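You operate a simulated robot arm through the tools that you are given. There is no shell and no other tool. Be economical: measure what you need, move in short steps, check, and stop when the job is done.

Carry out the task below with a simulated two-armed robot. There is one attempt and no reset: what you move stays moved.

Task
Take the spare yellow block fuse and leave it in the dark grey tray. Push the tea cupboard door shut. Open the lamps drawer, put the lamp carton on the green mat on the dark worktop away inside and shut the drawer again. Shut the oil cupboard door. Open the black cabinet door a, fetch the yellow charts book and stand it on the upper shelf behind black cabinet door a, then shut the a. Turn the air temperature knob to 22. Pick up the red orders book with one hand, pass it to the other hand and put it on the top of the bookcase. Any order will do. Set down upright: lamp carton, yellow charts book.

The check looks at the end state, three seconds after you hand in, the way a careful person would. Anything else that was tipped, shoved, dropped, spilled or broken makes it a failure.

Robot
Two 7-joint arms with two-finger grippers on one trunk, on a base that drives. Base frame: it is fixed to the floor where the robot stands at the start and does not move with it; the origin is under the middle of the robot, x ahead of it, y to its left, z up. Readings come in m, degrees, newtons and seconds.
The left shoulder is at the start at [0.078, 0.151, 0.988], the right one opposite. With the tool pointing down near the work surface each hand reaches from about 0.1 to 0.4 m from the robot's upright axis, wherever it stands, measured 20 degrees to its own side. Places, roughly: air temperature knob [-2.4, -8, 1.3]; black cabinet door A [-2, -4.1, 0.6]; dark grey tray (29x21x4 cm) [-1.8, -3.6, 0.9]; lamp carton [-2, -1, 1]; lamps drawer [-1.9, -3, 0.7]; lamps drawer inside [-2, -3, 0.7]; oil cupboard door [-1.5, -1.7, 0.5]; red orders book [-2.25, -7.75, 0.5]; spare yellow block fuse [0.5, -0.25, 1]; tea cupboard door [-1.6, 0.4, 0.4]; top of the bookcase (25x81 cm) [-2.26, -7.48, 0.92]; upper shelf behind black cabinet door a [-2.2, -4.1, 0.6]; yellow charts book [-2.25, -7.25, 0.25]. Payload 2.54 kg a hand.
Tool frame (each hand has its own): the origin (TCP) lies between the finger pads and is the grasp point; the fingertips stand 0.03 m ahead of it; z points along the fingers, y is the line along which they close. Largest opening 0.116 m; the body of the gripper starts 0.095 m behind the TCP.
Orientation is that of the tool frame in the base frame, as [roll, pitch, yaw] about the fixed x, y, z axes, in that order (R = Rz(yaw) Ry(pitch) Rx(roll)). With the fingers straight down and closing along the base's y, the tool's x points along the base's -x, its y along +y and its z along -z.

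Tools
- The arms move only by the tool jog_arm. It takes "left_commands", "right_commands" or both (then of equal length, played together; a hand with none holds still); each is a list of rows, each a list of 3 entries, a list of its own where there are three numbers: the shift along the tool's x, y, z in m, then the turn, a rotation vector about the tool's x, y, z in degrees, then the gripper command, from -1 (fully open) to 1 (shut), values between in proportion. In form: [[[dx, dy, dz], [ax, ay, az], hand], ...]. A call has 1 to 20 rows; each row shifts and turns the commanded pose from where the row before left it, along the tool's axes as they then stand. Rows are played at 5 a second. More than 0.05 m and 8.6 degrees between two rows, or a gripper value outside its range, and nothing of the call is played. Where a pose cannot be reached the arm comes as near as it can. A force on the tool above 40 N (or 10 N above the force at the start of the call, whichever is more), or a blocked arm, ends the call early, and 0.2 s more pass. The fingers move at their own pace (about 0.072 m/s each) and stop on an object; they squeeze with about 43 N. The grip force told is the motor's: it shows also when the fingers shut on nothing. Time passes only in rows, and 0.2 s behind the last, so rows that do not move let the fingers close. The reply holds the time, the measured pose of the TCP, the force on the tool along the base axes, the opening and the grip force, in the units named above and with some noise, with the torque about the TCP (base axes, N m) and any sound that the robot's microphone picked up.
- Cameras (640 x 400 px; columns grow to the right, rows downward): "scene" is now at [0.1406, -0.0491, 1.1776]; the picture's right is [-0.53, -0.85, 0.00], its down [0.02, -0.01, -1.00] and it looks along [0.85, -0.53, 0.03] (base axes); focal length 282 px, centre (320, 200). "left" rides on the left gripper at [0.069, 0.015, -0.122] in its tool frame; the picture's right is [-0.22, 0.98, 0.00], its down [-0.83, -0.18, -0.53] and it looks along [-0.52, -0.11, 0.85] (tool axes); focal length 251 px, centre (320, 200). "right" rides on the right gripper at [0.069, -0.015, -0.122] in its tool frame; the picture's right is [0.21, 0.98, 0.00], its down [-0.83, 0.18, -0.53] and it looks along [-0.52, 0.12, 0.85] (tool axes); focal length 251 px, centre (320, 200). There is no depth. A picture from a camera that has moved, and an enlarged one, comes with that camera's place and axes in the base frame and with its lens. The place of the scene camera against the robot may be out by one fixed shift of up to 0.018 m in any direction.
- snapshot(camera): a new picture of that camera. It takes no simulated time.
- slide_trunk(by): slides the trunk up (or, below 0, down) by that many m; the arms and the scene camera ride with it, the base frame stays. It gives what a move gives, with no picture.
- drive_base(legs): drives the robot by 1 to 6 legs, each [ahead, left, turn to the left] in m, m and degrees, along the robot's own axes; the way and the turn of a leg run together, so that a leg with both is an arc; at most 1.5 m and 180 degrees a leg. The arms and the cameras ride along, it lands a little off, and it stops where it bumps. It gives what a move gives.
- pan_tilt(pan, tilt): turns the head with the scene camera to pan (to the left, within 80 degrees either way) and tilt (down, from -29 to 69), counted from straight ahead of the robot. It gives what a move gives.
- zoom(camera, box): a new picture of the part [left, top, right, bottom] of that camera's present view, enlarged. It takes no simulated time.
- finish_job(): hands the job in; it is judged then, once.

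Work in short steps. Places have to be worked out from the pictures, the camera data and where the tool is seen: move nearer, look again, correct. Check each grasp and each placing, and mend what went wrong. You have 483 turns and 226 pictures in all, those below and enlarged ones among them. Open the grippers and draw the arms clear of the work before you hand the job in, unless the task says otherwise; then end with one line.

The tools are called after "Request:" as a command line: name --argument value ..., lists and objects as JSON in quotes. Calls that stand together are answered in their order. jog_arm: Moves the arms, as the interface text tells. Its arguments: {"type":"object","properties":{"left_commands":{"type":"array"},"right_commands":{"type":"array"}},"required":[]} The other tools are called the same way: slide_trunk (by) slides the trunk up or down; drive_base (legs) drives the base; pan_tilt (pan, tilt) turns the head that bears the scene camera; snapshot (camera) takes a picture; zoom (camera, box) takes an enlarged picture of a part of a camera's view; finish_job () hands the job in.

At the start:

```text
clock: 0.0
left_eef_pos: [0.4067, -0.0274, 1.1494]
left_tool_rot: [-179.9, 0.0, -179.8]
left_contact_force: [1.2, -0.4, 0.1]
left_wrist_torque: [0.05, -0.01, 0.02]
left_finger_gap: 0.1161
left_gripper_force: 0.1
right_eef_pos: [0.4016, -0.4513, 1.2242]
right_tool_rot: [-179.9, 0.0, 179.9]
right_contact_force: [0.0, -0.8, -1.2]
right_wrist_torque: [0.01, 0.03, -0.01]
right_finger_gap: 0.1158
right_gripper_force: 0.1
trunk travel left (down, up): [-0.225, 0.064]
robot x, y, heading: [-0.0006, 0.001, -0.3]
head pan, tilt: [-32.1, -1.5]
```

scene: 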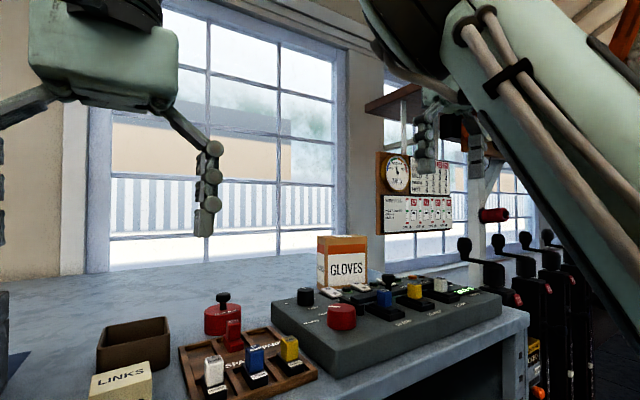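
right: 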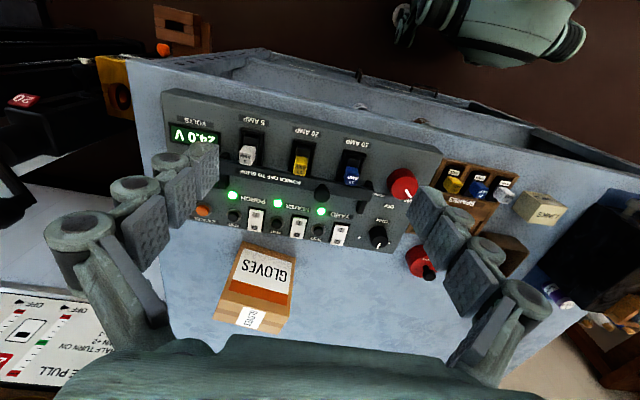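
left: 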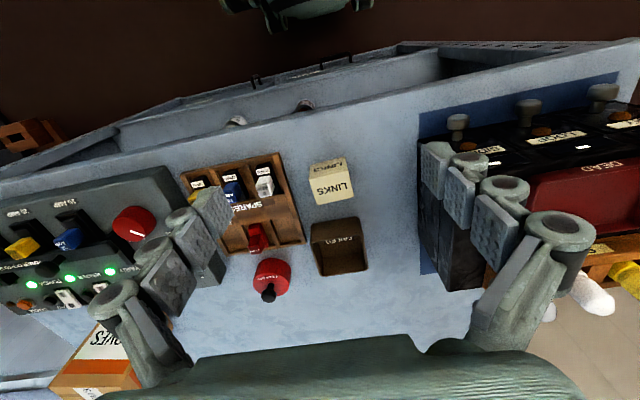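

The spares rack with the yellow fuse is at about [0.49, -0.22, 0.97]. I'll take an enlarged look before moving.

Request:
zoom --camera "scene" --box '[160, 280, 340, 400]'

Request:
zoom --camera "right" --box '[380, 120, 580, 245]'

```text
3.33 times, centred on (250, 340) of scene
camera zoom: at [0.1406, -0.0491, 1.1776], right [-0.53, -0.85, 0.0], down [0.02, -0.01, -1.0], along [0.85, -0.53, 0.03], focal length 940 px, centre (553, -267)
```

zoom: 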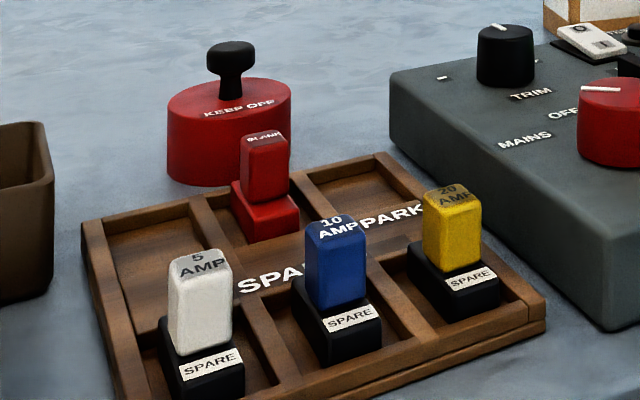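

```text
3.20 times, centred on (480, 182) of right
camera zoom: at [0.3311, -0.4667, 1.345], right [-0.21, 0.98, 0.0], down [0.82, 0.18, 0.53], along [0.52, 0.11, -0.84], focal length 805 px, centre (-192, 256)
```

zoom: 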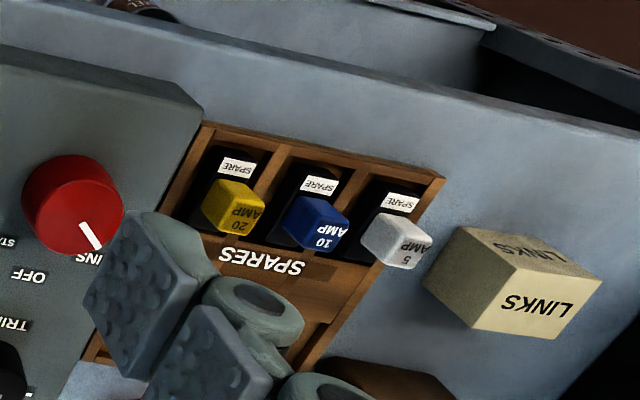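

Triangulated: yellow cap top is near [0.482, -0.21, 0.99]. I'll move the left hand aside, bring the right hand above it and turn it to close along x.

Request:
jog_arm --right_commands '[[[-0.013, 0.04, 0.01], [0, 0, 0], -1], [[-0.013, 0.04, 0.01], [0, 0, 0], -1], [[-0.013, 0.04, 0.01], [0, 0, 0], -1], [[-0.013, 0.04, 0.01], [0, 0, 0], -1], [[-0.013, 0.04, 0.01], [0, 0, 0], -1], [[-0.013, 0.04, 0.01], [0, 0, 0], -1], [[0, 0, 0.005], [0, 0, -8.2], -1], [[0, 0, 0.005], [0, 0, -8.2], -1], [[0, 0, 0.005], [0, 0, -8.2], -1], [[0, 0, 0.005], [0, 0, -8.2], -1], [[0, 0, 0.005], [0, 0, -8.2], -1], [[0, 0, 0.005], [0, 0, -8.2], -1], [[0, 0, 0], [0, 0, -8.2], -1], [[0, 0, 0], [0, 0, -8.2], -1], [[0, 0, 0], [0, 0, -8.2], -1], [[0, 0, 0], [0, 0, -8.2], -1], [[0, 0, 0], [0, 0, -8.0], -1]]' --left_commands '[[[0, 0.03, 0], [0, 0, 0], -1], [[0, 0.03, 0], [0, 0, 0], -1], [[0, 0.03, 0], [0, 0, 0], -1], [[0, 0.03, 0], [0, 0, 0], -1], [[0, 0.03, 0], [0, 0, 0], -1], [[0, 0, 0], [0, 0, 0], -1], [[0, 0, 0], [0, 0, 0], -1], [[0, 0, 0], [0, 0, 0], -1], [[0, 0, 0], [0, 0, 0], -1], [[0, 0, 0], [0, 0, 0], -1], [[0, 0, 0], [0, 0, 0], -1], [[0, 0, 0], [0, 0, 0], -1], [[0, 0, 0], [0, 0, 0], -1], [[0, 0, 0], [0, 0, 0], -1], [[0, 0, 0], [0, 0, 0], -1], [[0, 0, 0], [0, 0, 0], -1], [[0, 0, 0], [0, 0, 0], -1]]'

Request:
snapshot --camera "right"

```text
clock: 3.6
left_eef_pos: [0.4058, 0.1236, 1.1496]
left_tool_rot: [-180.0, 0.0, -180.0]
left_contact_force: [0.2, -0.5, -0.7]
left_wrist_torque: [0.0, -0.02, 0.02]
left_finger_gap: 0.1162
left_gripper_force: 0.0
right_eef_pos: [0.4833, -0.2182, 1.1369]
right_tool_rot: [-179.9, 0.0, -89.9]
right_contact_force: [0.0, -0.3, -0.2]
right_wrist_torque: [-0.03, -0.02, -0.02]
right_finger_gap: 0.116
right_gripper_force: 0.1
right hand out of reach, approached as far as the arm can: row 10, 12
trunk travel left (down, up): [-0.225, 0.064]
robot x, y, heading: [0.0004, 0.0034, 0.0]
head pan, tilt: [-32.1, -1.5]
```

```text
220 pictures are left
camera right: at [0.4976, -0.287, 1.259], right [-0.98, -0.22, 0.0], down [-0.18, 0.83, 0.53], along [-0.12, 0.52, -0.85], focal length 251 px, centre (320, 200)
```

right: 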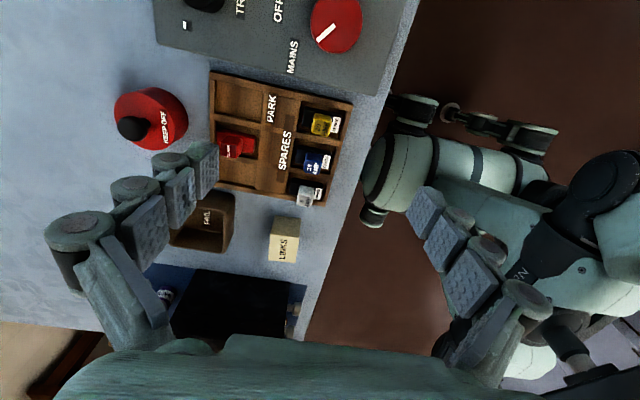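

Cap at about [0.478, -0.216]. I lower to a pre-grasp height with the opening narrowed to ~6 cm.

Request:
jog_arm --right_commands '[[[-0.002, 0.005, 0.03], [0, 0, 0], 0], [[0, 0, 0.03], [0, 0, 0], 0], [[0, 0, 0.03], [0, 0, 0], 0], [[0, 0, 0.02], [0, 0, 0], 0]]'

Request:
snapshot --camera "right"

```text
clock: 4.6
left_eef_pos: [0.4045, 0.123, 1.1499]
left_tool_rot: [-179.9, 0.0, -179.8]
left_contact_force: [0.6, -0.9, 0.0]
left_wrist_torque: [0.01, 0.02, -0.01]
left_finger_gap: 0.116
left_gripper_force: 0.1
right_eef_pos: [0.4978, -0.2523, 1.0416]
right_tool_rot: [180.0, 0.2, -90.1]
right_contact_force: [0.3, -0.7, -0.1]
right_wrist_torque: [-0.01, -0.03, 0.0]
right_finger_gap: 0.058
right_gripper_force: 0.0
right hand out of reach, approached as far as the arm can: row 1, 2, 3, 4
trunk travel left (down, up): [-0.225, 0.064]
robot x, y, heading: [-0.0004, 0.0022, -0.3]
head pan, tilt: [-32.1, -1.5]
```

```text
219 pictures are left
camera right: at [0.5122, -0.321, 1.1638], right [-0.98, -0.22, 0.0], down [-0.18, 0.82, 0.54], along [-0.11, 0.52, -0.84], focal length 251 px, centre (320, 200)
```

right: 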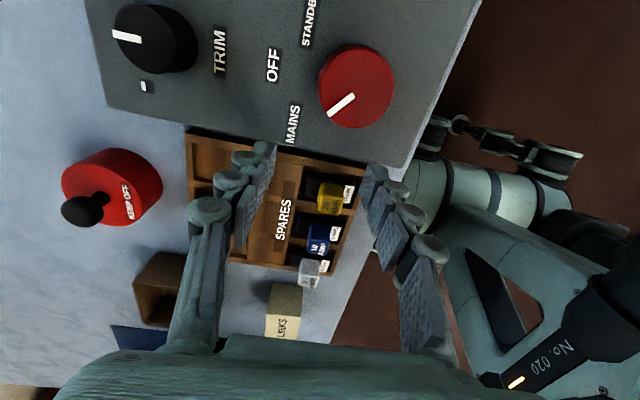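

The arm can't hold this pose this far out, so I want to move the base nearer. First I raise the hand and look down at the gap between bench and robot.

Request:
jog_arm --right_commands '[[[0, 0, -0.04], [0, 0, 0], 0], [[0, 0, -0.04], [0, 0, 0], 0], [[0, 0, -0.03], [0, 0, 0], 0]]'

Request:
pan_tilt --pan 0 --tilt 60

Request:
snapshot --camera "scene"

```text
clock: 5.4
left_eef_pos: [0.4059, 0.1227, 1.1505]
left_tool_rot: [-179.9, 0.0, -179.9]
left_contact_force: [0.1, 0.0, 0.2]
left_wrist_torque: [0.01, 0.01, 0.03]
left_finger_gap: 0.1158
left_gripper_force: 0.0
right_eef_pos: [0.4972, -0.2515, 1.1522]
right_tool_rot: [-179.9, -0.1, -90.0]
right_contact_force: [0.1, -0.6, -0.4]
right_wrist_torque: [0.0, 0.01, 0.01]
right_finger_gap: 0.0583
right_gripper_force: 0.0
trunk travel left (down, up): [-0.225, 0.064]
robot x, y, heading: [-0.0056, -0.0003, -0.1]
head pan, tilt: [-32.1, -1.5]
```

```text
clock: 6.7
left_eef_pos: [0.4069, 0.1225, 1.1501]
left_tool_rot: [-179.9, 0.0, -179.9]
left_contact_force: [-1.0, -1.1, 0.0]
left_wrist_torque: [-0.02, 0.03, -0.03]
left_finger_gap: 0.1161
left_gripper_force: 0.0
right_eef_pos: [0.4986, -0.2533, 1.1482]
right_tool_rot: [179.7, 0.1, -90.0]
right_contact_force: [0.1, 0.8, 0.8]
right_wrist_torque: [-0.02, 0.0, 0.01]
right_finger_gap: 0.0581
right_gripper_force: 0.0
trunk travel left (down, up): [-0.225, 0.064]
robot x, y, heading: [-0.0016, -0.0009, -0.1]
head pan, tilt: [0.0, 60.0]
```

```text
218 pictures are left
camera scene: at [0.1501, -0.04, 1.1541], right [-0.41, -0.91, 0.0], down [-0.21, 0.09, -0.97], along [0.89, -0.4, -0.23], focal length 282 px, centre (320, 200)
```

scene: 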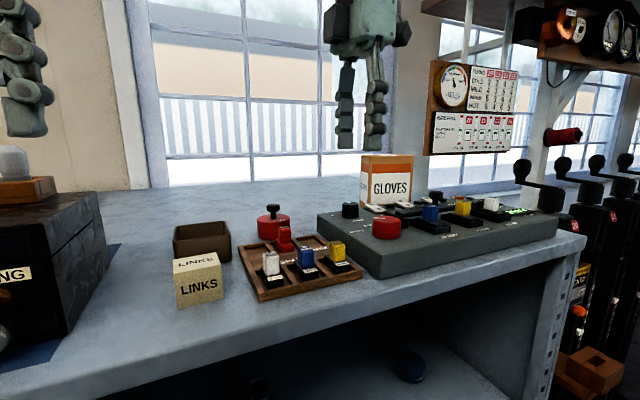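

The head was apparently still moving; I look again.

Request:
snapshot --camera "scene"

```text
217 pictures are left
camera scene: at [0.1501, -0.04, 1.1541], right [-0.41, -0.91, 0.0], down [-0.21, 0.09, -0.97], along [0.89, -0.4, -0.23], focal length 282 px, centre (320, 200)
```

scene: 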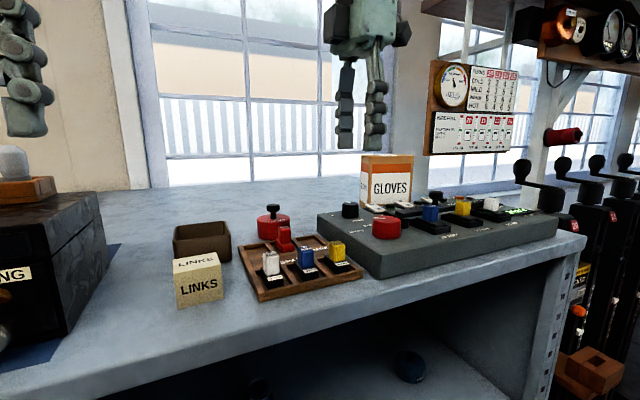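

Under the bench it is open. I'll pull the left hand back and up (a tall item stands on the left box), then drive ahead 12 cm.

Request:
jog_arm --left_commands '[[[0.03, 0, -0.03], [0, 0, 0], -1], [[0.03, 0, -0.03], [0, 0, 0], -1], [[0.03, 0, -0.03], [0, 0, 0], -1], [[0.03, 0, 0], [0, 0, 0], -1]]'

Request:
snapshot --camera "scene"

```text
clock: 7.7
left_eef_pos: [0.309, 0.1223, 1.2135]
left_tool_rot: [-179.9, 0.1, -179.9]
left_contact_force: [-0.1, 0.0, 0.6]
left_wrist_torque: [0.01, -0.02, 0.04]
left_finger_gap: 0.1158
left_gripper_force: 0.0
left hand out of reach, approached as far as the arm can: row 3, 4
right_eef_pos: [0.4988, -0.2507, 1.1501]
right_tool_rot: [179.7, -0.1, -90.0]
right_contact_force: [-0.4, -0.3, 0.0]
right_wrist_torque: [-0.03, -0.01, -0.03]
right_finger_gap: 0.058
right_gripper_force: 0.1
trunk travel left (down, up): [-0.225, 0.064]
robot x, y, heading: [0.0028, 0.0012, -0.2]
head pan, tilt: [0.0, 60.0]
```

```text
216 pictures are left
camera scene: at [0.1499, -0.0394, 1.1543], right [-0.41, -0.91, 0.0], down [-0.21, 0.09, -0.97], along [0.89, -0.4, -0.23], focal length 282 px, centre (320, 200)
```

scene: 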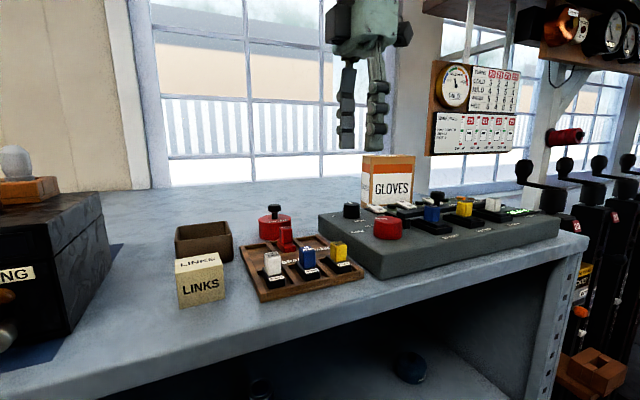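

The head reading and the picture disagree; I command it again.

Request:
pan_tilt --pan 0 --tilt 65

Request:
snapshot --camera "scene"

```text
clock: 8.4
left_eef_pos: [0.3078, 0.122, 1.2137]
left_tool_rot: [-179.9, 0.0, -180.0]
left_contact_force: [-0.4, 0.2, 0.2]
left_wrist_torque: [0.01, -0.02, 0.03]
left_finger_gap: 0.1162
left_gripper_force: 0.0
right_eef_pos: [0.4973, -0.252, 1.1494]
right_tool_rot: [179.7, 0.0, -90.0]
right_contact_force: [-0.7, -0.3, 0.3]
right_wrist_torque: [-0.01, 0.01, -0.01]
right_finger_gap: 0.0582
right_gripper_force: 0.1
trunk travel left (down, up): [-0.225, 0.064]
robot x, y, heading: [-0.0027, 0.0028, 0.1]
head pan, tilt: [0.0, 65.0]
```

```text
215 pictures are left
camera scene: at [0.1503, -0.0395, 1.1543], right [-0.41, -0.91, 0.0], down [-0.21, 0.09, -0.97], along [0.89, -0.4, -0.23], focal length 282 px, centre (320, 200)
```

scene: 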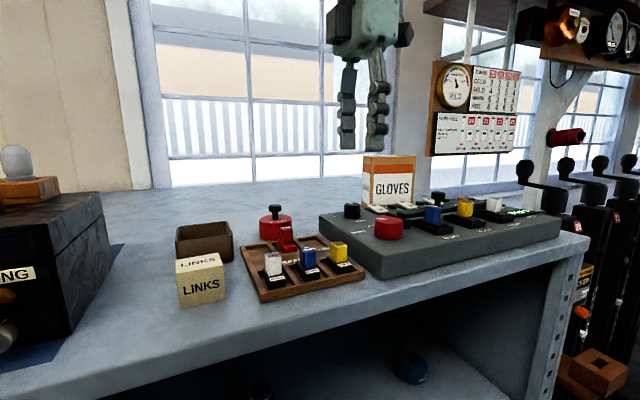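

Head seems physically blocked near pan -24 (perhaps by an arm). I'll set it within the free range and drive ahead in small legs.

Request:
pan_tilt --pan -30 --tilt 30

Request:
drive_base --legs '[[0.06, 0, 0]]'

Request:
snapshot --camera "scene"

```text
clock: 9.4
left_eef_pos: [0.3091, 0.1222, 1.2146]
left_tool_rot: [-179.8, 0.0, -180.0]
left_contact_force: [0.2, -0.1, -0.8]
left_wrist_torque: [-0.02, -0.02, -0.01]
left_finger_gap: 0.1158
left_gripper_force: 0.1
right_eef_pos: [0.4976, -0.2532, 1.1521]
right_tool_rot: [-179.9, 0.2, -90.1]
right_contact_force: [0.0, -0.7, 0.1]
right_wrist_torque: [-0.03, -0.03, -0.01]
right_finger_gap: 0.0578
right_gripper_force: 0.1
trunk travel left (down, up): [-0.225, 0.064]
robot x, y, heading: [-0.0017, 0.0007, -0.1]
head pan, tilt: [-30.0, 30.0]
```

```text
clock: 10.4
left_eef_pos: [0.3689, 0.1222, 1.2144]
left_tool_rot: [-179.9, 0.0, -179.9]
left_contact_force: [0.1, -0.1, 0.2]
left_wrist_torque: [0.01, 0.04, 0.0]
left_finger_gap: 0.1161
left_gripper_force: 0.0
right_eef_pos: [0.5577, -0.253, 1.151]
right_tool_rot: [-180.0, 0.2, -90.2]
right_contact_force: [0.7, -0.5, 0.4]
right_wrist_torque: [-0.01, 0.05, 0.02]
right_finger_gap: 0.0581
right_gripper_force: 0.2
trunk travel left (down, up): [-0.225, 0.064]
robot x, y, heading: [0.0605, 0.004, 0.1]
head pan, tilt: [-30.0, 30.0]
```

```text
214 pictures are left
camera scene: at [0.2076, -0.046, 1.1519], right [-0.48, -0.88, 0.0], down [-0.22, 0.12, -0.97], along [0.85, -0.46, -0.25], focal length 282 px, centre (320, 200)
```

scene: 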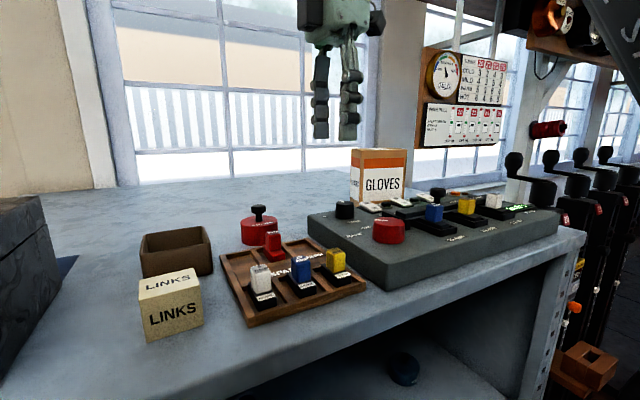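

Drive was clear. Another 6 cm ahead.

Request:
drive_base --legs '[[0.07, 0, 0]]'

Request:
snapshot --camera "scene"

```text
clock: 11.3
left_eef_pos: [0.3865, 0.1216, 1.2139]
left_tool_rot: [-179.9, -0.1, -179.6]
left_contact_force: [-0.5, -0.1, 0.2]
left_wrist_torque: [-0.02, -0.08, 0.01]
left_finger_gap: 0.1162
left_gripper_force: 0.1
right_eef_pos: [0.5772, -0.2568, 1.1458]
right_tool_rot: [179.4, 1.1, -90.1]
right_contact_force: [-0.7, -1.1, 0.0]
right_wrist_torque: [0.03, -0.07, -0.04]
right_finger_gap: 0.0583
right_gripper_force: 0.1
trunk travel left (down, up): [-0.225, 0.064]
robot x, y, heading: [0.0764, -0.0001, -0.1]
head pan, tilt: [-30.0, 30.0]
stopped in leg 1: the robot was blocked; the commanded pose is now the measured one
```

```text
213 pictures are left
camera scene: at [0.2221, -0.0494, 1.1452], right [-0.5, -0.86, 0.0], down [-0.28, 0.16, -0.95], along [0.82, -0.48, -0.32], focal length 282 px, centre (320, 200)
```

scene: 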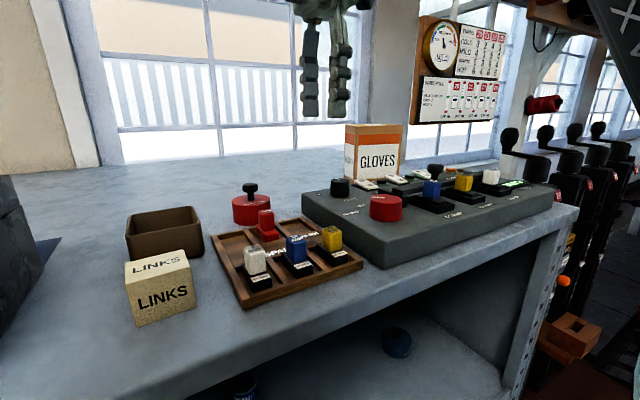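

Bench stops the base at x=0.076. Now radius to the fuse is ~0.45; try again from here.

Request:
jog_arm --right_commands '[[[-0.01, 0.033, 0], [0, 0, 0], 0], [[-0.015, 0.033, 0], [0, 0, 0], 0], [[-0.016, 0.033, 0], [0, 0, 0], 0], [[0, 0, 0.03], [0, 0, 0], 0], [[0, 0, 0.03], [0, 0, 0], 0], [[0, 0, 0.03], [0, 0, 0], 0], [[0, 0, 0], [0, 0, 0], 0]]'

Request:
snapshot --camera "right"

```text
clock: 12.9
left_eef_pos: [0.3888, 0.1222, 1.2125]
left_tool_rot: [-179.9, -0.3, -179.5]
left_contact_force: [-0.1, -0.3, 0.2]
left_wrist_torque: [-0.01, -0.01, 0.01]
left_finger_gap: 0.1158
left_gripper_force: 0.0
right_eef_pos: [0.5333, -0.2549, 1.0746]
right_tool_rot: [179.4, 1.2, -90.1]
right_contact_force: [0.0, 0.6, 0.2]
right_wrist_torque: [-0.02, 0.0, -0.03]
right_finger_gap: 0.0582
right_gripper_force: 0.1
right hand out of reach, approached as far as the arm can: row 2, 3, 4, 5, 6
trunk travel left (down, up): [-0.225, 0.064]
robot x, y, heading: [0.0771, 0.0005, 0.0]
head pan, tilt: [-30.0, 30.0]
```

```text
212 pictures are left
camera right: at [0.5496, -0.3262, 1.1944], right [-0.98, -0.21, 0.01], down [-0.18, 0.82, 0.55], along [-0.12, 0.54, -0.83], focal length 251 px, centre (320, 200)
```

right: 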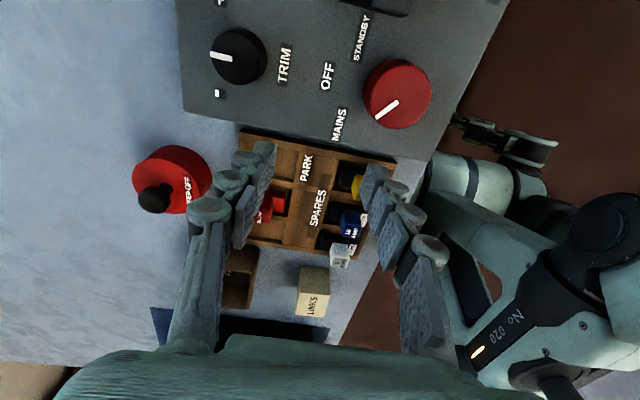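

The limit is inward (joint limit at this yaw). I'll raise and turn the tool the other way (closing along x with the camera on the other side).

Request:
jog_arm --right_commands '[[[0, 0, -0.04], [0, 0, 8.5], 0], [[0, 0, -0.04], [0, 0, 8.5], 0], [[0, 0, 0], [0, 0, 8.5], 0], [[0, 0, 0], [0, 0, 8.5], 0], [[0, 0, 0], [0, 0, 8.5], 0], [[0, 0, 0], [0, 0, 8.5], 0], [[0, 0, 0], [0, 0, 8.5], 0], [[0, 0, 0], [0, 0, 8.5], 0], [[0, 0, 0], [0, 0, 8.5], 0], [[0, 0, 0], [0, 0, 8.5], 0], [[0, 0, 0], [0, 0, 8.5], 0]]'

Request:
jog_arm --right_commands '[[[0, 0, 0], [0, 0, 8.5], 0], [[0, 0, 0], [0, 0, 8.5], 0], [[0, 0, 0], [0, 0, 8.5], 0], [[0, 0, 0], [0, 0, 8.5], 0], [[0, 0, 0], [0, 0, 8.5], 0], [[0, 0, 0], [0, 0, 8.5], 0], [[0, 0, 0], [0, 0, 8.5], 0], [[0, 0, 0], [0, 0, 8.5], 0], [[0, 0, 0], [0, 0, 8.5], 0], [[0, 0, 0], [0, 0, 8.5], 0]]'

```text
clock: 15.3
left_eef_pos: [0.3871, 0.1214, 1.2133]
left_tool_rot: [180.0, -0.1, -179.6]
left_contact_force: [-0.3, -0.3, -0.1]
left_wrist_torque: [0.0, -0.01, -0.03]
left_finger_gap: 0.1162
left_gripper_force: 0.0
right_eef_pos: [0.5348, -0.2584, 1.1542]
right_tool_rot: [178.9, -0.7, 176.2]
right_contact_force: [0.1, 0.2, 0.2]
right_wrist_torque: [0.01, 0.02, 0.02]
right_finger_gap: 0.0581
right_gripper_force: 0.1
trunk travel left (down, up): [-0.225, 0.064]
robot x, y, heading: [0.0765, 0.0008, 0.2]
head pan, tilt: [-30.0, 30.0]
```

```text
clock: 17.5
left_eef_pos: [0.3863, 0.1211, 1.2137]
left_tool_rot: [-180.0, -0.2, -179.6]
left_contact_force: [-1.2, 0.5, 0.0]
left_wrist_torque: [-0.02, 0.02, 0.0]
left_finger_gap: 0.116
left_gripper_force: 0.1
right_eef_pos: [0.4266, -0.4126, 1.0768]
right_tool_rot: [-179.6, -0.6, 91.5]
right_contact_force: [0.4, 0.1, -0.4]
right_wrist_torque: [-0.03, -0.02, 0.0]
right_finger_gap: 0.058
right_gripper_force: 0.0
right hand out of reach, approached as far as the arm can: row 3, 4, 5, 6, 7, 8, 9, 10
trunk travel left (down, up): [-0.225, 0.064]
robot x, y, heading: [0.0747, -0.002, -0.2]
head pan, tilt: [-30.0, 30.0]
```

That side is worse. I turn back to yaw 180 and inspect reach there.

Request:
jog_arm --right_commands '[[[0, 0, -0.02], [0, 0, -8.5], 0], [[0, 0, 0], [0, 0, -8.5], 0], [[0, 0, 0], [0, 0, -8.5], 0], [[0, 0, 0], [0, 0, -8.5], 0], [[0, 0, 0], [0, 0, -8.5], 0], [[0, 0, 0], [0, 0, -8.5], 0], [[0, 0, 0], [0, 0, -8.5], 0], [[0, 0, 0], [0, 0, -8.5], 0], [[0, 0, 0], [0, 0, -8.5], 0], [[0, 0, 0], [0, 0, -8.5], 0], [[0, 0, 0], [0, 0, -3.5], 0], [[0, 0, 0], [0, 0, 0], 0]]'

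```text
clock: 20.1
left_eef_pos: [0.3885, 0.1218, 1.2134]
left_tool_rot: [-180.0, -0.3, -179.6]
left_contact_force: [0.9, -0.1, -0.1]
left_wrist_torque: [0.05, -0.01, 0.04]
left_finger_gap: 0.1157
left_gripper_force: 0.0
right_eef_pos: [0.4275, -0.4126, 1.0972]
right_tool_rot: [179.1, -0.6, -179.9]
right_contact_force: [-0.7, 0.1, -0.2]
right_wrist_torque: [0.0, 0.01, -0.01]
right_finger_gap: 0.0579
right_gripper_force: 0.2
trunk travel left (down, up): [-0.225, 0.064]
robot x, y, heading: [0.0779, -0.0006, -0.3]
head pan, tilt: [-30.0, 30.0]
```

Now move over the fuse with yaw 180 (closing along y).

Request:
jog_arm --right_commands '[[[-0.01, 0.04, 0], [0.9, 0, 0], 0], [[-0.01, 0.04, 0], [0, 0, 0], 0], [[-0.01, 0.04, 0], [0, 0, 0], 0], [[-0.01, 0.04, 0], [0, 0, 0], 0], [[-0.01, 0.037, 0], [0, 0, 0], 0], [[0, 0, 0], [0, 0, 0], 0]]'

Request:
snapshot --camera "right"

```text
clock: 21.5
left_eef_pos: [0.3878, 0.1224, 1.2125]
left_tool_rot: [179.9, -0.1, -179.7]
left_contact_force: [0.5, 0.4, 0.8]
left_wrist_torque: [-0.01, 0.0, -0.01]
left_finger_gap: 0.1157
left_gripper_force: 0.1
right_eef_pos: [0.4485, -0.3943, 1.0983]
right_tool_rot: [180.0, -0.5, 180.0]
right_contact_force: [-0.1, 1.0, -0.2]
right_wrist_torque: [-0.03, 0.01, -0.02]
right_finger_gap: 0.0581
right_gripper_force: 0.0
right hand out of reach, approached as far as the arm can: row 1, 2, 3, 4, 5
trunk travel left (down, up): [-0.225, 0.064]
robot x, y, heading: [0.0723, -0.0023, -0.0]
head pan, tilt: [-30.0, 30.0]
```

```text
211 pictures are left
camera right: at [0.3792, -0.4093, 1.2215], right [-0.21, 0.98, 0.0], down [0.83, 0.18, 0.53], along [0.51, 0.11, -0.85], focal length 251 px, centre (320, 200)
```

right: 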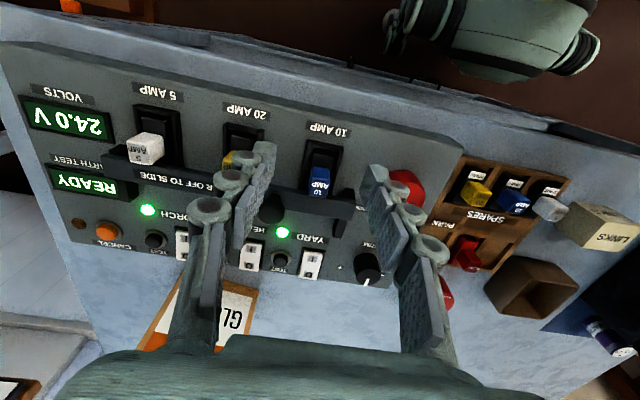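

The arm is near a limit at this height; I raise it and then move across.

Request:
jog_arm --right_commands '[[[-0.01, 0, -0.04], [0, 0, 0], 0], [[-0.01, 0, -0.04], [0, 0, 0], 0], [[-0.01, 0, -0.04], [0, 0, 0], 0], [[0, 0.04, 0], [0, 0, 0], 0], [[0, 0.04, 0], [0, 0, 0], 0], [[0, 0.04, 0], [0, 0, 0], 0], [[0, 0.04, 0], [0, 0, 0], 0], [[0, 0.02, 0], [0, 0, 0], 0]]'

```text
clock: 23.3
left_eef_pos: [0.3872, 0.1233, 1.2138]
left_tool_rot: [-179.9, -0.1, -179.6]
left_contact_force: [0.2, 0.9, 0.2]
left_wrist_torque: [-0.06, -0.01, 0.01]
left_finger_gap: 0.1161
left_gripper_force: 0.0
right_eef_pos: [0.4968, -0.223, 1.2264]
right_tool_rot: [-179.6, -0.8, 179.9]
right_contact_force: [-0.7, 0.8, 0.8]
right_wrist_torque: [-0.09, -0.05, 0.0]
right_finger_gap: 0.0579
right_gripper_force: 0.1
right hand out of reach, approached as far as the arm can: row 7, 8
trunk travel left (down, up): [-0.225, 0.064]
robot x, y, heading: [0.0809, -0.0005, 0.1]
head pan, tilt: [-30.0, 30.0]
```

I test how low it goes from here with yaw 180.

Request:
jog_arm --right_commands '[[[0.018, 0, 0.04], [0, 0.8, 0], 0], [[0, 0, 0.04], [0, 0, 0], 0], [[0, 0, 0.04], [0, 0, 0], 0]]'

Request:
snapshot --camera "right"

Request:
snapshot --camera "left"

```text
clock: 24.1
left_eef_pos: [0.3882, 0.1221, 1.2137]
left_tool_rot: [180.0, -0.2, -179.6]
left_contact_force: [0.5, -0.4, -0.3]
left_wrist_torque: [0.02, 0.05, 0.0]
left_finger_gap: 0.116
left_gripper_force: 0.1
right_eef_pos: [0.5216, -0.2493, 1.1225]
right_tool_rot: [-179.9, -1.3, 179.9]
right_contact_force: [0.4, -0.2, 0.2]
right_wrist_torque: [0.01, 0.0, -0.02]
right_finger_gap: 0.0577
right_gripper_force: 0.0
right hand out of reach, approached as far as the arm can: row 1, 2, 3
trunk travel left (down, up): [-0.225, 0.064]
robot x, y, heading: [0.078, 0.0024, 0.1]
head pan, tilt: [-30.0, 30.0]
```

```text
210 pictures are left
camera right: at [0.4538, -0.2632, 1.2459], right [-0.21, 0.98, 0.0], down [0.84, 0.18, 0.51], along [0.5, 0.11, -0.86], focal length 251 px, centre (320, 200)
```

right: 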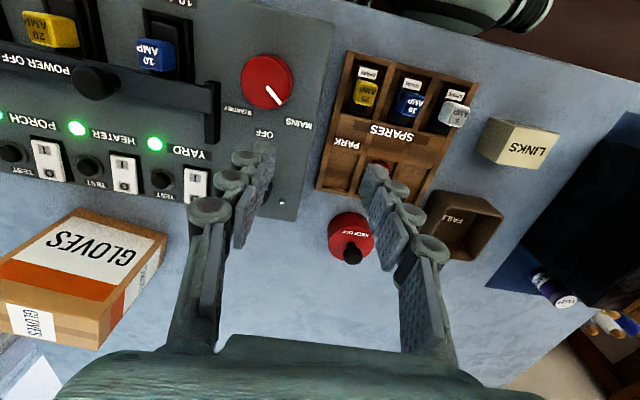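

```text
209 pictures are left
camera left: at [0.3194, 0.1376, 1.3366], right [0.21, 0.98, 0.0], down [0.83, -0.18, 0.53], along [0.52, -0.11, -0.85], focal length 251 px, centre (320, 200)
```

left: 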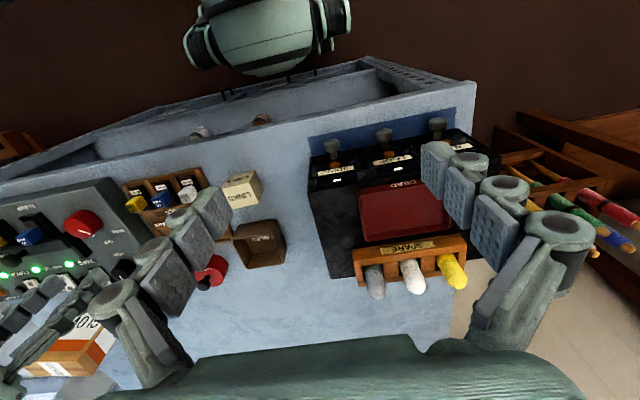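

The limit keeps pushing the hand outwards, so the arm is too folded. I back off 13 cm and try again.

Request:
drive_base --legs '[[-0.13, 0, 0]]'

Request:
jog_arm --right_commands '[[[-0.035, 0.005, 0], [0, 1.2, 0], 0], [[-0.035, 0.016, 0], [0, 0, 0], 0], [[-0.015, 0.014, 0], [0, 0, 0], 0], [[0, 0, 0.02], [0, 0, 0], 0], [[0, 0, 0.02], [0, 0, 0], 0], [[0, 0, 0], [0, 0, 0], 0]]'

```text
clock: 25.4
left_eef_pos: [0.2572, 0.1214, 1.2127]
left_tool_rot: [-179.8, -0.1, -179.6]
left_contact_force: [-1.2, -0.3, 0.0]
left_wrist_torque: [-0.01, -0.08, 0.01]
left_finger_gap: 0.1156
left_gripper_force: 0.2
right_eef_pos: [0.3893, -0.2468, 1.1232]
right_tool_rot: [179.9, -1.4, -180.0]
right_contact_force: [0.0, 0.7, 0.6]
right_wrist_torque: [-0.04, -0.06, -0.02]
right_finger_gap: 0.058
right_gripper_force: 0.0
trunk travel left (down, up): [-0.225, 0.064]
robot x, y, heading: [-0.0497, -0.0055, -0.0]
head pan, tilt: [-30.0, 30.0]
```

```text
clock: 26.8
left_eef_pos: [0.2583, 0.1217, 1.2133]
left_tool_rot: [-180.0, -0.2, -179.6]
left_contact_force: [-0.4, 0.0, 0.5]
left_wrist_torque: [-0.01, -0.01, 0.01]
left_finger_gap: 0.1158
left_gripper_force: 0.0
right_eef_pos: [0.4743, -0.2133, 1.08]
right_tool_rot: [-179.9, -2.7, -180.0]
right_contact_force: [-0.1, 0.0, -0.1]
right_wrist_torque: [0.04, -0.04, 0.0]
right_finger_gap: 0.0577
right_gripper_force: 0.1
trunk travel left (down, up): [-0.225, 0.064]
robot x, y, heading: [-0.0542, -0.0023, 0.0]
head pan, tilt: [-30.0, 30.0]
```

Here it reaches freely. I correct the tilt and rotate -90 about z to close along x.

Request:
jog_arm --right_commands '[[[0, 0, 0], [0, -2.7, 0], 0], [[0, 0, 0], [0, 0, -8.5], 0], [[0, 0, 0], [0, 0, -8.5], 0], [[0, 0, 0], [0, 0, -8.5], 0], [[0, 0, 0], [0, 0, -8.5], 0], [[0, 0, 0], [0, 0, -8.5], 0], [[0, 0, 0], [0, 0, -8.5], 0], [[0, 0, 0], [0, 0, -8.5], 0], [[0, 0, 0], [0, 0, -8.5], 0], [[0, 0, 0], [0, 0, -8.5], 0], [[0, 0, 0], [0, 0, -8.5], 0], [[0, 0, 0], [0, 0, -5], 0], [[0, 0, 0], [0, 0, 0], 0]]'

Request:
snapshot --camera "right"

```text
clock: 29.6
left_eef_pos: [0.2585, 0.1227, 1.2131]
left_tool_rot: [-180.0, -0.2, -179.7]
left_contact_force: [0.3, -0.3, 0.3]
left_wrist_torque: [-0.04, 0.0, -0.01]
left_finger_gap: 0.1161
left_gripper_force: 0.1
right_eef_pos: [0.4771, -0.2172, 1.0796]
right_tool_rot: [179.7, 0.0, -89.8]
right_contact_force: [0.1, 0.1, -0.4]
right_wrist_torque: [-0.01, 0.02, -0.01]
right_finger_gap: 0.0582
right_gripper_force: 0.0
right hand out of reach, approached as far as the arm can: row 1
trunk travel left (down, up): [-0.225, 0.064]
robot x, y, heading: [-0.0521, -0.0019, 0.2]
head pan, tilt: [-30.0, 30.0]
```

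```text
208 pictures are left
camera right: at [0.4918, -0.287, 1.2022], right [-0.98, -0.22, 0.0], down [-0.18, 0.82, 0.54], along [-0.12, 0.52, -0.84], focal length 251 px, centre (320, 200)
```

right: 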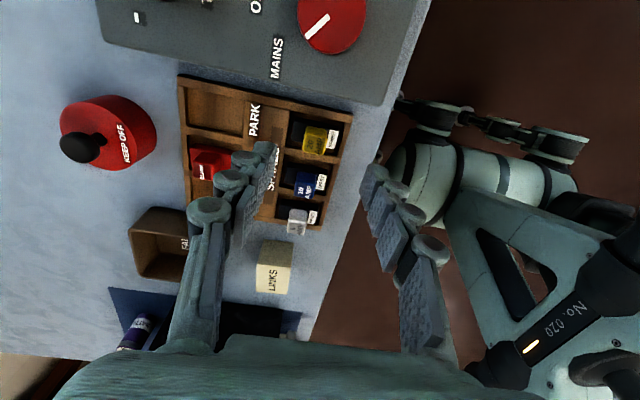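

Aligned: cap at [0.479, -0.216]. Lower 7 cm and look.

Request:
jog_arm --right_commands '[[[0, -0.001, 0.025], [0, 0, 0], 0], [[0, 0, 0.025], [0, 0, 0], 0], [[0, 0, 0.02], [0, 0, 0], 0], [[0, 0, 0], [0, 0, 0], 0]]'

Request:
zoom --camera "right" --box '[220, 60, 440, 200]'

Request:
snapshot --camera "scene"

```text
clock: 30.6
left_eef_pos: [0.2591, 0.1223, 1.2136]
left_tool_rot: [179.9, -0.2, -179.6]
left_contact_force: [-0.3, -0.1, 0.4]
left_wrist_torque: [0.02, 0.0, 0.03]
left_finger_gap: 0.1159
left_gripper_force: 0.0
right_eef_pos: [0.4895, -0.2365, 1.0181]
right_tool_rot: [179.9, 0.1, -89.9]
right_contact_force: [-0.2, 0.9, -0.2]
right_wrist_torque: [-0.02, -0.01, 0.0]
right_finger_gap: 0.0577
right_gripper_force: 0.0
right hand out of reach, approached as far as the arm can: row 1, 2, 3
trunk travel left (down, up): [-0.225, 0.064]
robot x, y, heading: [-0.0522, -0.0033, 0.1]
head pan, tilt: [-30.0, 30.0]
```

```text
2.86 times, centred on (330, 130) of right
camera zoom: at [0.504, -0.3051, 1.1405], right [-0.98, -0.21, 0.0], down [-0.18, 0.82, 0.54], along [-0.11, 0.52, -0.84], focal length 718 px, centre (291, 400)
```

zoom: 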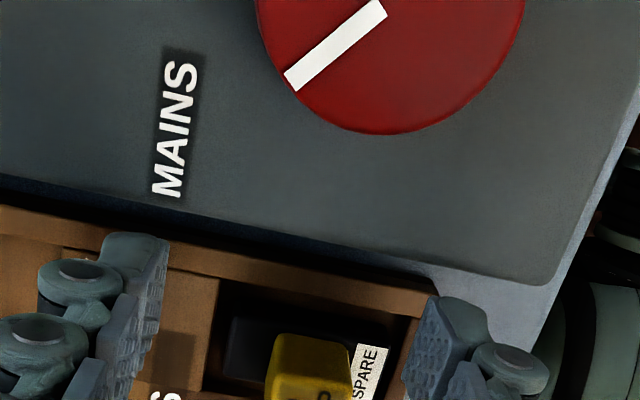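

```text
206 pictures are left
camera scene: at [0.0951, -0.0457, 1.1395], right [-0.46, -0.89, 0.0], down [-0.33, 0.17, -0.93], along [0.82, -0.43, -0.38], focal length 282 px, centre (320, 200)
```

scene: 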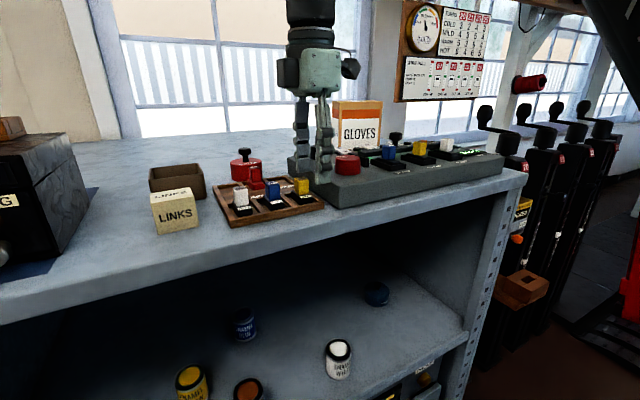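

Still folded when low; raise, back off 9 cm more and redo.

Request:
jog_arm --right_commands '[[[0, 0, -0.04], [0, 0, 0], 0], [[0, 0, -0.03], [0, 0, 0], 0]]'

Request:
drive_base --legs '[[-0.1, 0, 0]]'

```text
clock: 31.1
left_eef_pos: [0.2575, 0.1214, 1.2132]
left_tool_rot: [-179.9, -0.2, -179.7]
left_contact_force: [-0.3, 0.1, 0.5]
left_wrist_torque: [-0.04, 0.0, -0.02]
left_finger_gap: 0.116
left_gripper_force: 0.0
right_eef_pos: [0.4887, -0.239, 1.0879]
right_tool_rot: [179.8, 0.5, -90.3]
right_contact_force: [1.2, -0.5, 1.1]
right_wrist_torque: [0.01, 0.01, -0.01]
right_finger_gap: 0.0581
right_gripper_force: 0.1
trunk travel left (down, up): [-0.225, 0.064]
robot x, y, heading: [-0.0513, 0.0022, 0.3]
head pan, tilt: [-30.0, 30.0]
```

```text
clock: 32.3
left_eef_pos: [0.1598, 0.1209, 1.2128]
left_tool_rot: [179.9, -0.1, -179.6]
left_contact_force: [-0.5, 0.5, 0.5]
left_wrist_torque: [-0.01, -0.05, -0.02]
left_finger_gap: 0.1161
left_gripper_force: 0.1
right_eef_pos: [0.391, -0.2389, 1.0877]
right_tool_rot: [179.9, 0.4, -90.3]
right_contact_force: [-0.5, -0.1, -0.6]
right_wrist_torque: [-0.03, -0.04, -0.04]
right_finger_gap: 0.0579
right_gripper_force: 0.1
trunk travel left (down, up): [-0.225, 0.064]
robot x, y, heading: [-0.1511, 0.0, 0.3]
head pan, tilt: [-30.0, 30.0]
```

Move to [0.479,-0.216] again and lower to 1.01.

Request:
jog_arm --right_commands '[[[-0.01, -0.03, 0], [0, 0, 0], 0], [[-0.013, -0.03, 0], [0, 0, 0], 0], [[0, -0.028, 0], [0, 0, 0], 0], [[0, 0, 0.03], [0, 0, 0], 0], [[0, 0, 0.03], [0, 0, 0], 0], [[0, 0, 0.018], [0, 0, 0], 0], [[0, 0, 0], [0, 0, 0], 0]]'

Request:
snapshot --camera "right"

```text
clock: 33.9
left_eef_pos: [0.1604, 0.1207, 1.213]
left_tool_rot: [180.0, -0.1, -179.6]
left_contact_force: [1.6, -0.9, 0.4]
left_wrist_torque: [0.03, -0.01, 0.01]
left_finger_gap: 0.1159
left_gripper_force: 0.1
right_eef_pos: [0.4794, -0.2148, 1.01]
right_tool_rot: [179.9, 0.5, -90.2]
right_contact_force: [0.2, -0.1, -0.4]
right_wrist_torque: [-0.02, 0.0, -0.02]
right_finger_gap: 0.0579
right_gripper_force: 0.1
trunk travel left (down, up): [-0.225, 0.064]
robot x, y, heading: [-0.157, -0.0025, 0.1]
head pan, tilt: [-30.0, 30.0]
```

```text
205 pictures are left
camera right: at [0.4948, -0.2852, 1.131], right [-0.98, -0.21, 0.0], down [-0.18, 0.82, 0.54], along [-0.11, 0.53, -0.84], focal length 251 px, centre (320, 200)
```

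right: 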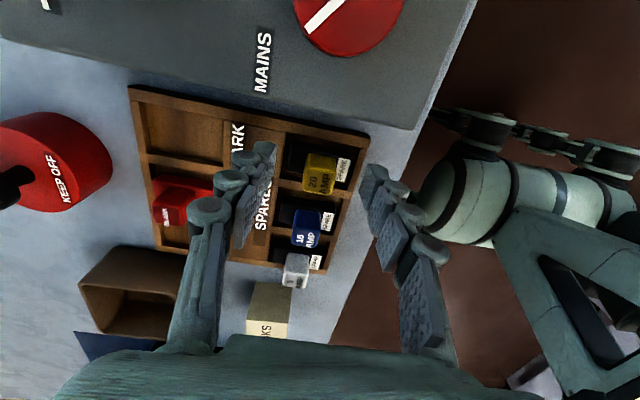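

Aligned. Lower 1.8 cm, then close.

Request:
jog_arm --right_commands '[[[-0.002, -0.002, 0.01], [0, 0, 0], 0], [[0, 0, 0.009], [0, 0, 0], 0], [[0, 0, 0], [0, 0, 0], 0.3], [[0, 0, 0], [0, 0, 0], 0.7], [[0, 0, 0], [0, 0, 0], 1], [[0, 0, 0], [0, 0, 0], 1]]'

Request:
snapshot --camera "right"

```text
clock: 35.3
left_eef_pos: [0.1589, 0.1228, 1.2129]
left_tool_rot: [-179.8, 0.0, -179.6]
left_contact_force: [0.6, -0.1, -0.2]
left_wrist_torque: [0.02, -0.01, 0.0]
left_finger_gap: 0.1158
left_gripper_force: 0.1
right_eef_pos: [0.4824, -0.2138, 0.9925]
right_tool_rot: [180.0, 0.2, -90.2]
right_contact_force: [3.1, 0.0, 14.0]
right_wrist_torque: [-0.06, -0.04, 0.02]
right_finger_gap: 0.0422
right_gripper_force: 43.0
trunk travel left (down, up): [-0.225, 0.064]
robot x, y, heading: [-0.149, -0.0056, 0.1]
head pan, tilt: [-30.0, 30.0]
```

```text
204 pictures are left
camera right: at [0.496, -0.2828, 1.1138], right [-0.98, -0.21, 0.0], down [-0.18, 0.82, 0.54], along [-0.11, 0.53, -0.84], focal length 251 px, centre (320, 200)
```

right: 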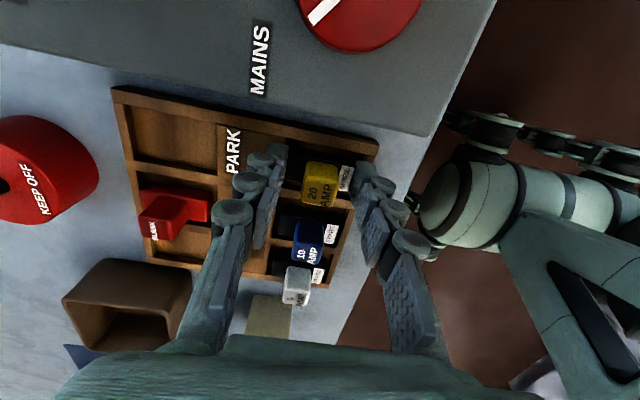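

Stopped at 4.2 cm gap — likely gripping the black base of the fuse. Lift 3 cm gently and look.

Request:
jog_arm --right_commands '[[[0, 0, -0.01], [0, 0, 0], 1], [[0, 0, -0.01], [0, 0, 0], 1], [[0, 0, -0.02], [0, 0, 0], 1]]'

Request:
snapshot --camera "right"

```text
clock: 36.1
left_eef_pos: [0.1606, 0.1222, 1.2138]
left_tool_rot: [180.0, -0.2, -179.6]
left_contact_force: [-0.3, 0.4, -0.3]
left_wrist_torque: [0.0, -0.03, 0.0]
left_finger_gap: 0.1158
left_gripper_force: 0.1
right_eef_pos: [0.4813, -0.214, 1.0312]
right_tool_rot: [179.9, 0.3, -90.1]
right_contact_force: [0.0, -0.3, -0.5]
right_wrist_torque: [0.01, 0.02, 0.03]
right_finger_gap: 0.0426
right_gripper_force: 43.0
trunk travel left (down, up): [-0.225, 0.064]
robot x, y, heading: [-0.1475, -0.0024, -0.0]
head pan, tilt: [-30.0, 30.0]
```

```text
203 pictures are left
camera right: at [0.4962, -0.2835, 1.1518], right [-0.98, -0.21, 0.0], down [-0.18, 0.82, 0.54], along [-0.12, 0.53, -0.84], focal length 251 px, centre (320, 200)
```

right: 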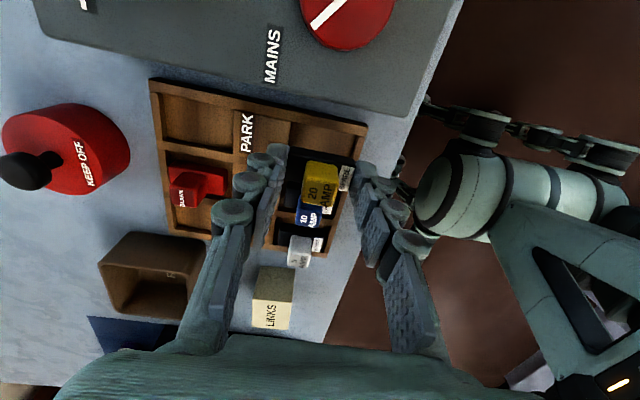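

Fuse is held. Raise it, retract, back off and turn the robot to look around.

Request:
jog_arm --right_commands '[[[0, 0, -0.04], [0, 0, 0], 1], [[0, 0, -0.04], [0, 0, 0], 1], [[0, 0, -0.04], [0, 0, 0], 1], [[0, 0, -0.04], [0, 0, 0], 1], [[0.03, 0.04, 0], [0, 0, 0], 1], [[0.03, 0.04, 0], [0, 0, 0], 1]]'

Request:
pan_tilt --pan 0 --tilt 15

Request:
drive_base --legs '[[-0.25, 0, 0], [0, 0, 90]]'

Request:
snapshot --camera "scene"

```text
clock: 37.5
left_eef_pos: [0.1603, 0.1224, 1.2125]
left_tool_rot: [-180.0, -0.2, -179.5]
left_contact_force: [0.7, -0.1, -0.2]
left_wrist_torque: [-0.01, 0.03, -0.02]
left_finger_gap: 0.116
left_gripper_force: 0.0
right_eef_pos: [0.3884, -0.2751, 1.1647]
right_tool_rot: [180.0, 0.4, -90.2]
right_contact_force: [0.7, 0.1, -0.7]
right_wrist_torque: [0.04, -0.01, 0.0]
right_finger_gap: 0.0422
right_gripper_force: 42.9
right hand out of reach, approached as far as the arm can: row 4
trunk travel left (down, up): [-0.225, 0.064]
robot x, y, heading: [-0.1495, -0.0034, 0.2]
head pan, tilt: [-30.0, 30.0]
```

```text
clock: 38.4
left_eef_pos: [0.1601, 0.122, 1.2126]
left_tool_rot: [180.0, -0.2, -179.6]
left_contact_force: [1.4, 0.6, 0.7]
left_wrist_torque: [0.0, 0.01, -0.02]
left_finger_gap: 0.1159
left_gripper_force: 0.0
right_eef_pos: [0.3893, -0.2757, 1.165]
right_tool_rot: [179.7, 0.3, -90.2]
right_contact_force: [-1.3, 0.8, 0.1]
right_wrist_torque: [0.03, 0.03, -0.02]
right_finger_gap: 0.0425
right_gripper_force: 42.7
trunk travel left (down, up): [-0.225, 0.064]
robot x, y, heading: [-0.1468, 0.0004, 0.4]
head pan, tilt: [0.0, 15.0]
```

```text
clock: 44.2
left_eef_pos: [-0.5214, 0.3074, 1.2131]
left_tool_rot: [180.0, -0.2, -89.2]
left_contact_force: [-0.6, 0.2, -0.6]
left_wrist_torque: [0.01, 0.0, 0.0]
left_finger_gap: 0.1161
left_gripper_force: 0.1
right_eef_pos: [-0.1273, 0.5375, 1.1639]
right_tool_rot: [179.9, 0.4, 0.2]
right_contact_force: [0.0, 0.9, -0.6]
right_wrist_torque: [0.01, 0.02, -0.01]
right_finger_gap: 0.0425
right_gripper_force: 43.1
trunk travel left (down, up): [-0.225, 0.064]
robot x, y, heading: [-0.3972, -0.0055, 90.6]
head pan, tilt: [0.0, 15.0]
```

```text
202 pictures are left
camera scene: at [-0.4011, 0.1577, 1.1511], right [1.0, 0.01, 0.0], down [0.0, -0.26, -0.97], along [-0.01, 0.97, -0.26], focal length 282 px, centre (320, 200)
```

scene: 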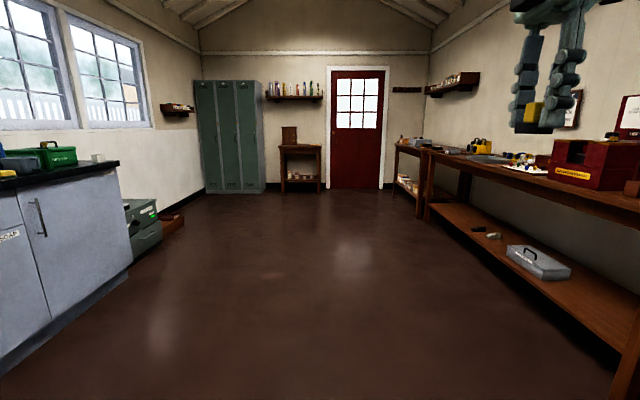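

Clear floor. Turn on to face the worktop (−x).

Request:
drive_base --legs '[[0, 0, 90]]'

Request:
snapshot --camera "scene"

```text
clock: 48.5
left_eef_pos: [-0.7069, -0.1247, 1.2131]
left_tool_rot: [179.9, -0.1, 0.2]
left_contact_force: [-0.4, 1.0, 0.4]
left_wrist_torque: [-0.01, 0.03, -0.02]
left_finger_gap: 0.1163
left_gripper_force: 0.0
right_eef_pos: [-0.9334, 0.2732, 1.1649]
right_tool_rot: [179.7, 0.4, 89.6]
right_contact_force: [0.2, 0.0, 0.1]
right_wrist_torque: [-0.01, -0.02, -0.01]
right_finger_gap: 0.0425
right_gripper_force: 42.6
trunk travel left (down, up): [-0.225, 0.064]
robot x, y, heading: [-0.3971, -0.004, -179.8]
head pan, tilt: [0.0, 15.0]
```

```text
201 pictures are left
camera scene: at [-0.5609, -0.0038, 1.1511], right [0.0, 1.0, 0.0], down [0.26, 0.0, -0.97], along [-0.97, 0.0, -0.26], focal length 282 px, centre (320, 200)
```

scene: 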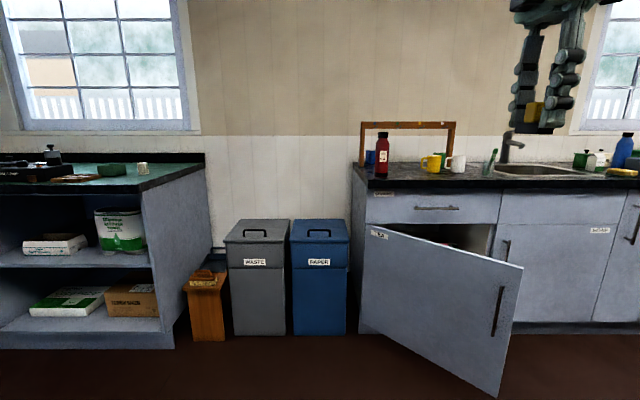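

The tea door is ajar ~38° with hinge near y=0.16 and its free edge at about [-1.28, 0.56]. I drive right to y≈0.68 and turn the left hand to point ahead with closed fingers.

Request:
drive_base --legs '[[0, -0.68, 0]]'

Request:
jog_arm --left_commands '[[[-0.03, 0, 0], [0, -8.2, 0], 0], [[-0.03, 0, 0], [0, -8.2, 0], 1], [[-0.02, 0, 0.02], [0, -8.2, 0], 1], [[-0.02, 0, 0.02], [0, -8.2, 0], 1], [[-0.0, 0, 0.03], [0, -8.2, 0], 1], [[0, 0, 0.03], [0, -8.2, 0], 1], [[0, 0, 0.03], [0, -8.2, 0], 1], [[0, 0, 0.03], [0, -8.2, 0], 1], [[0, 0, 0.03], [0, -8.2, 0], 1], [[0, 0, 0.03], [0, -8.2, 0], 1], [[0, 0, 0.03], [0, -8, 0], 1]]'

```text
clock: 55.4
left_eef_pos: [-0.7043, 0.5545, 1.2148]
left_tool_rot: [180.0, -0.2, -0.2]
left_contact_force: [-0.8, 0.3, 0.5]
left_wrist_torque: [0.03, -0.01, 0.01]
left_finger_gap: 0.1162
left_gripper_force: 0.0
right_eef_pos: [-0.9292, 0.9545, 1.1641]
right_tool_rot: [179.8, 0.4, 89.2]
right_contact_force: [0.4, 0.1, -0.4]
right_wrist_torque: [0.0, -0.03, -0.02]
right_finger_gap: 0.0425
right_gripper_force: 42.9
trunk travel left (down, up): [-0.225, 0.064]
robot x, y, heading: [-0.3921, 0.6729, 179.6]
head pan, tilt: [0.0, 15.0]
```

```text
clock: 57.8
left_eef_pos: [-0.9865, 0.5565, 1.084]
left_tool_rot: [-171.6, 89.8, 7.9]
left_contact_force: [0.7, -0.2, -0.1]
left_wrist_torque: [0.02, 0.0, -0.01]
left_finger_gap: 0.0002
left_gripper_force: 28.4
right_eef_pos: [-0.93, 0.9536, 1.1638]
right_tool_rot: [179.8, 0.4, 89.3]
right_contact_force: [-0.4, -0.2, 0.0]
right_wrist_torque: [0.01, 0.0, 0.0]
right_finger_gap: 0.0425
right_gripper_force: 43.2
trunk travel left (down, up): [-0.225, 0.064]
robot x, y, heading: [-0.3947, 0.6751, 179.5]
head pan, tilt: [0.0, 15.0]
```

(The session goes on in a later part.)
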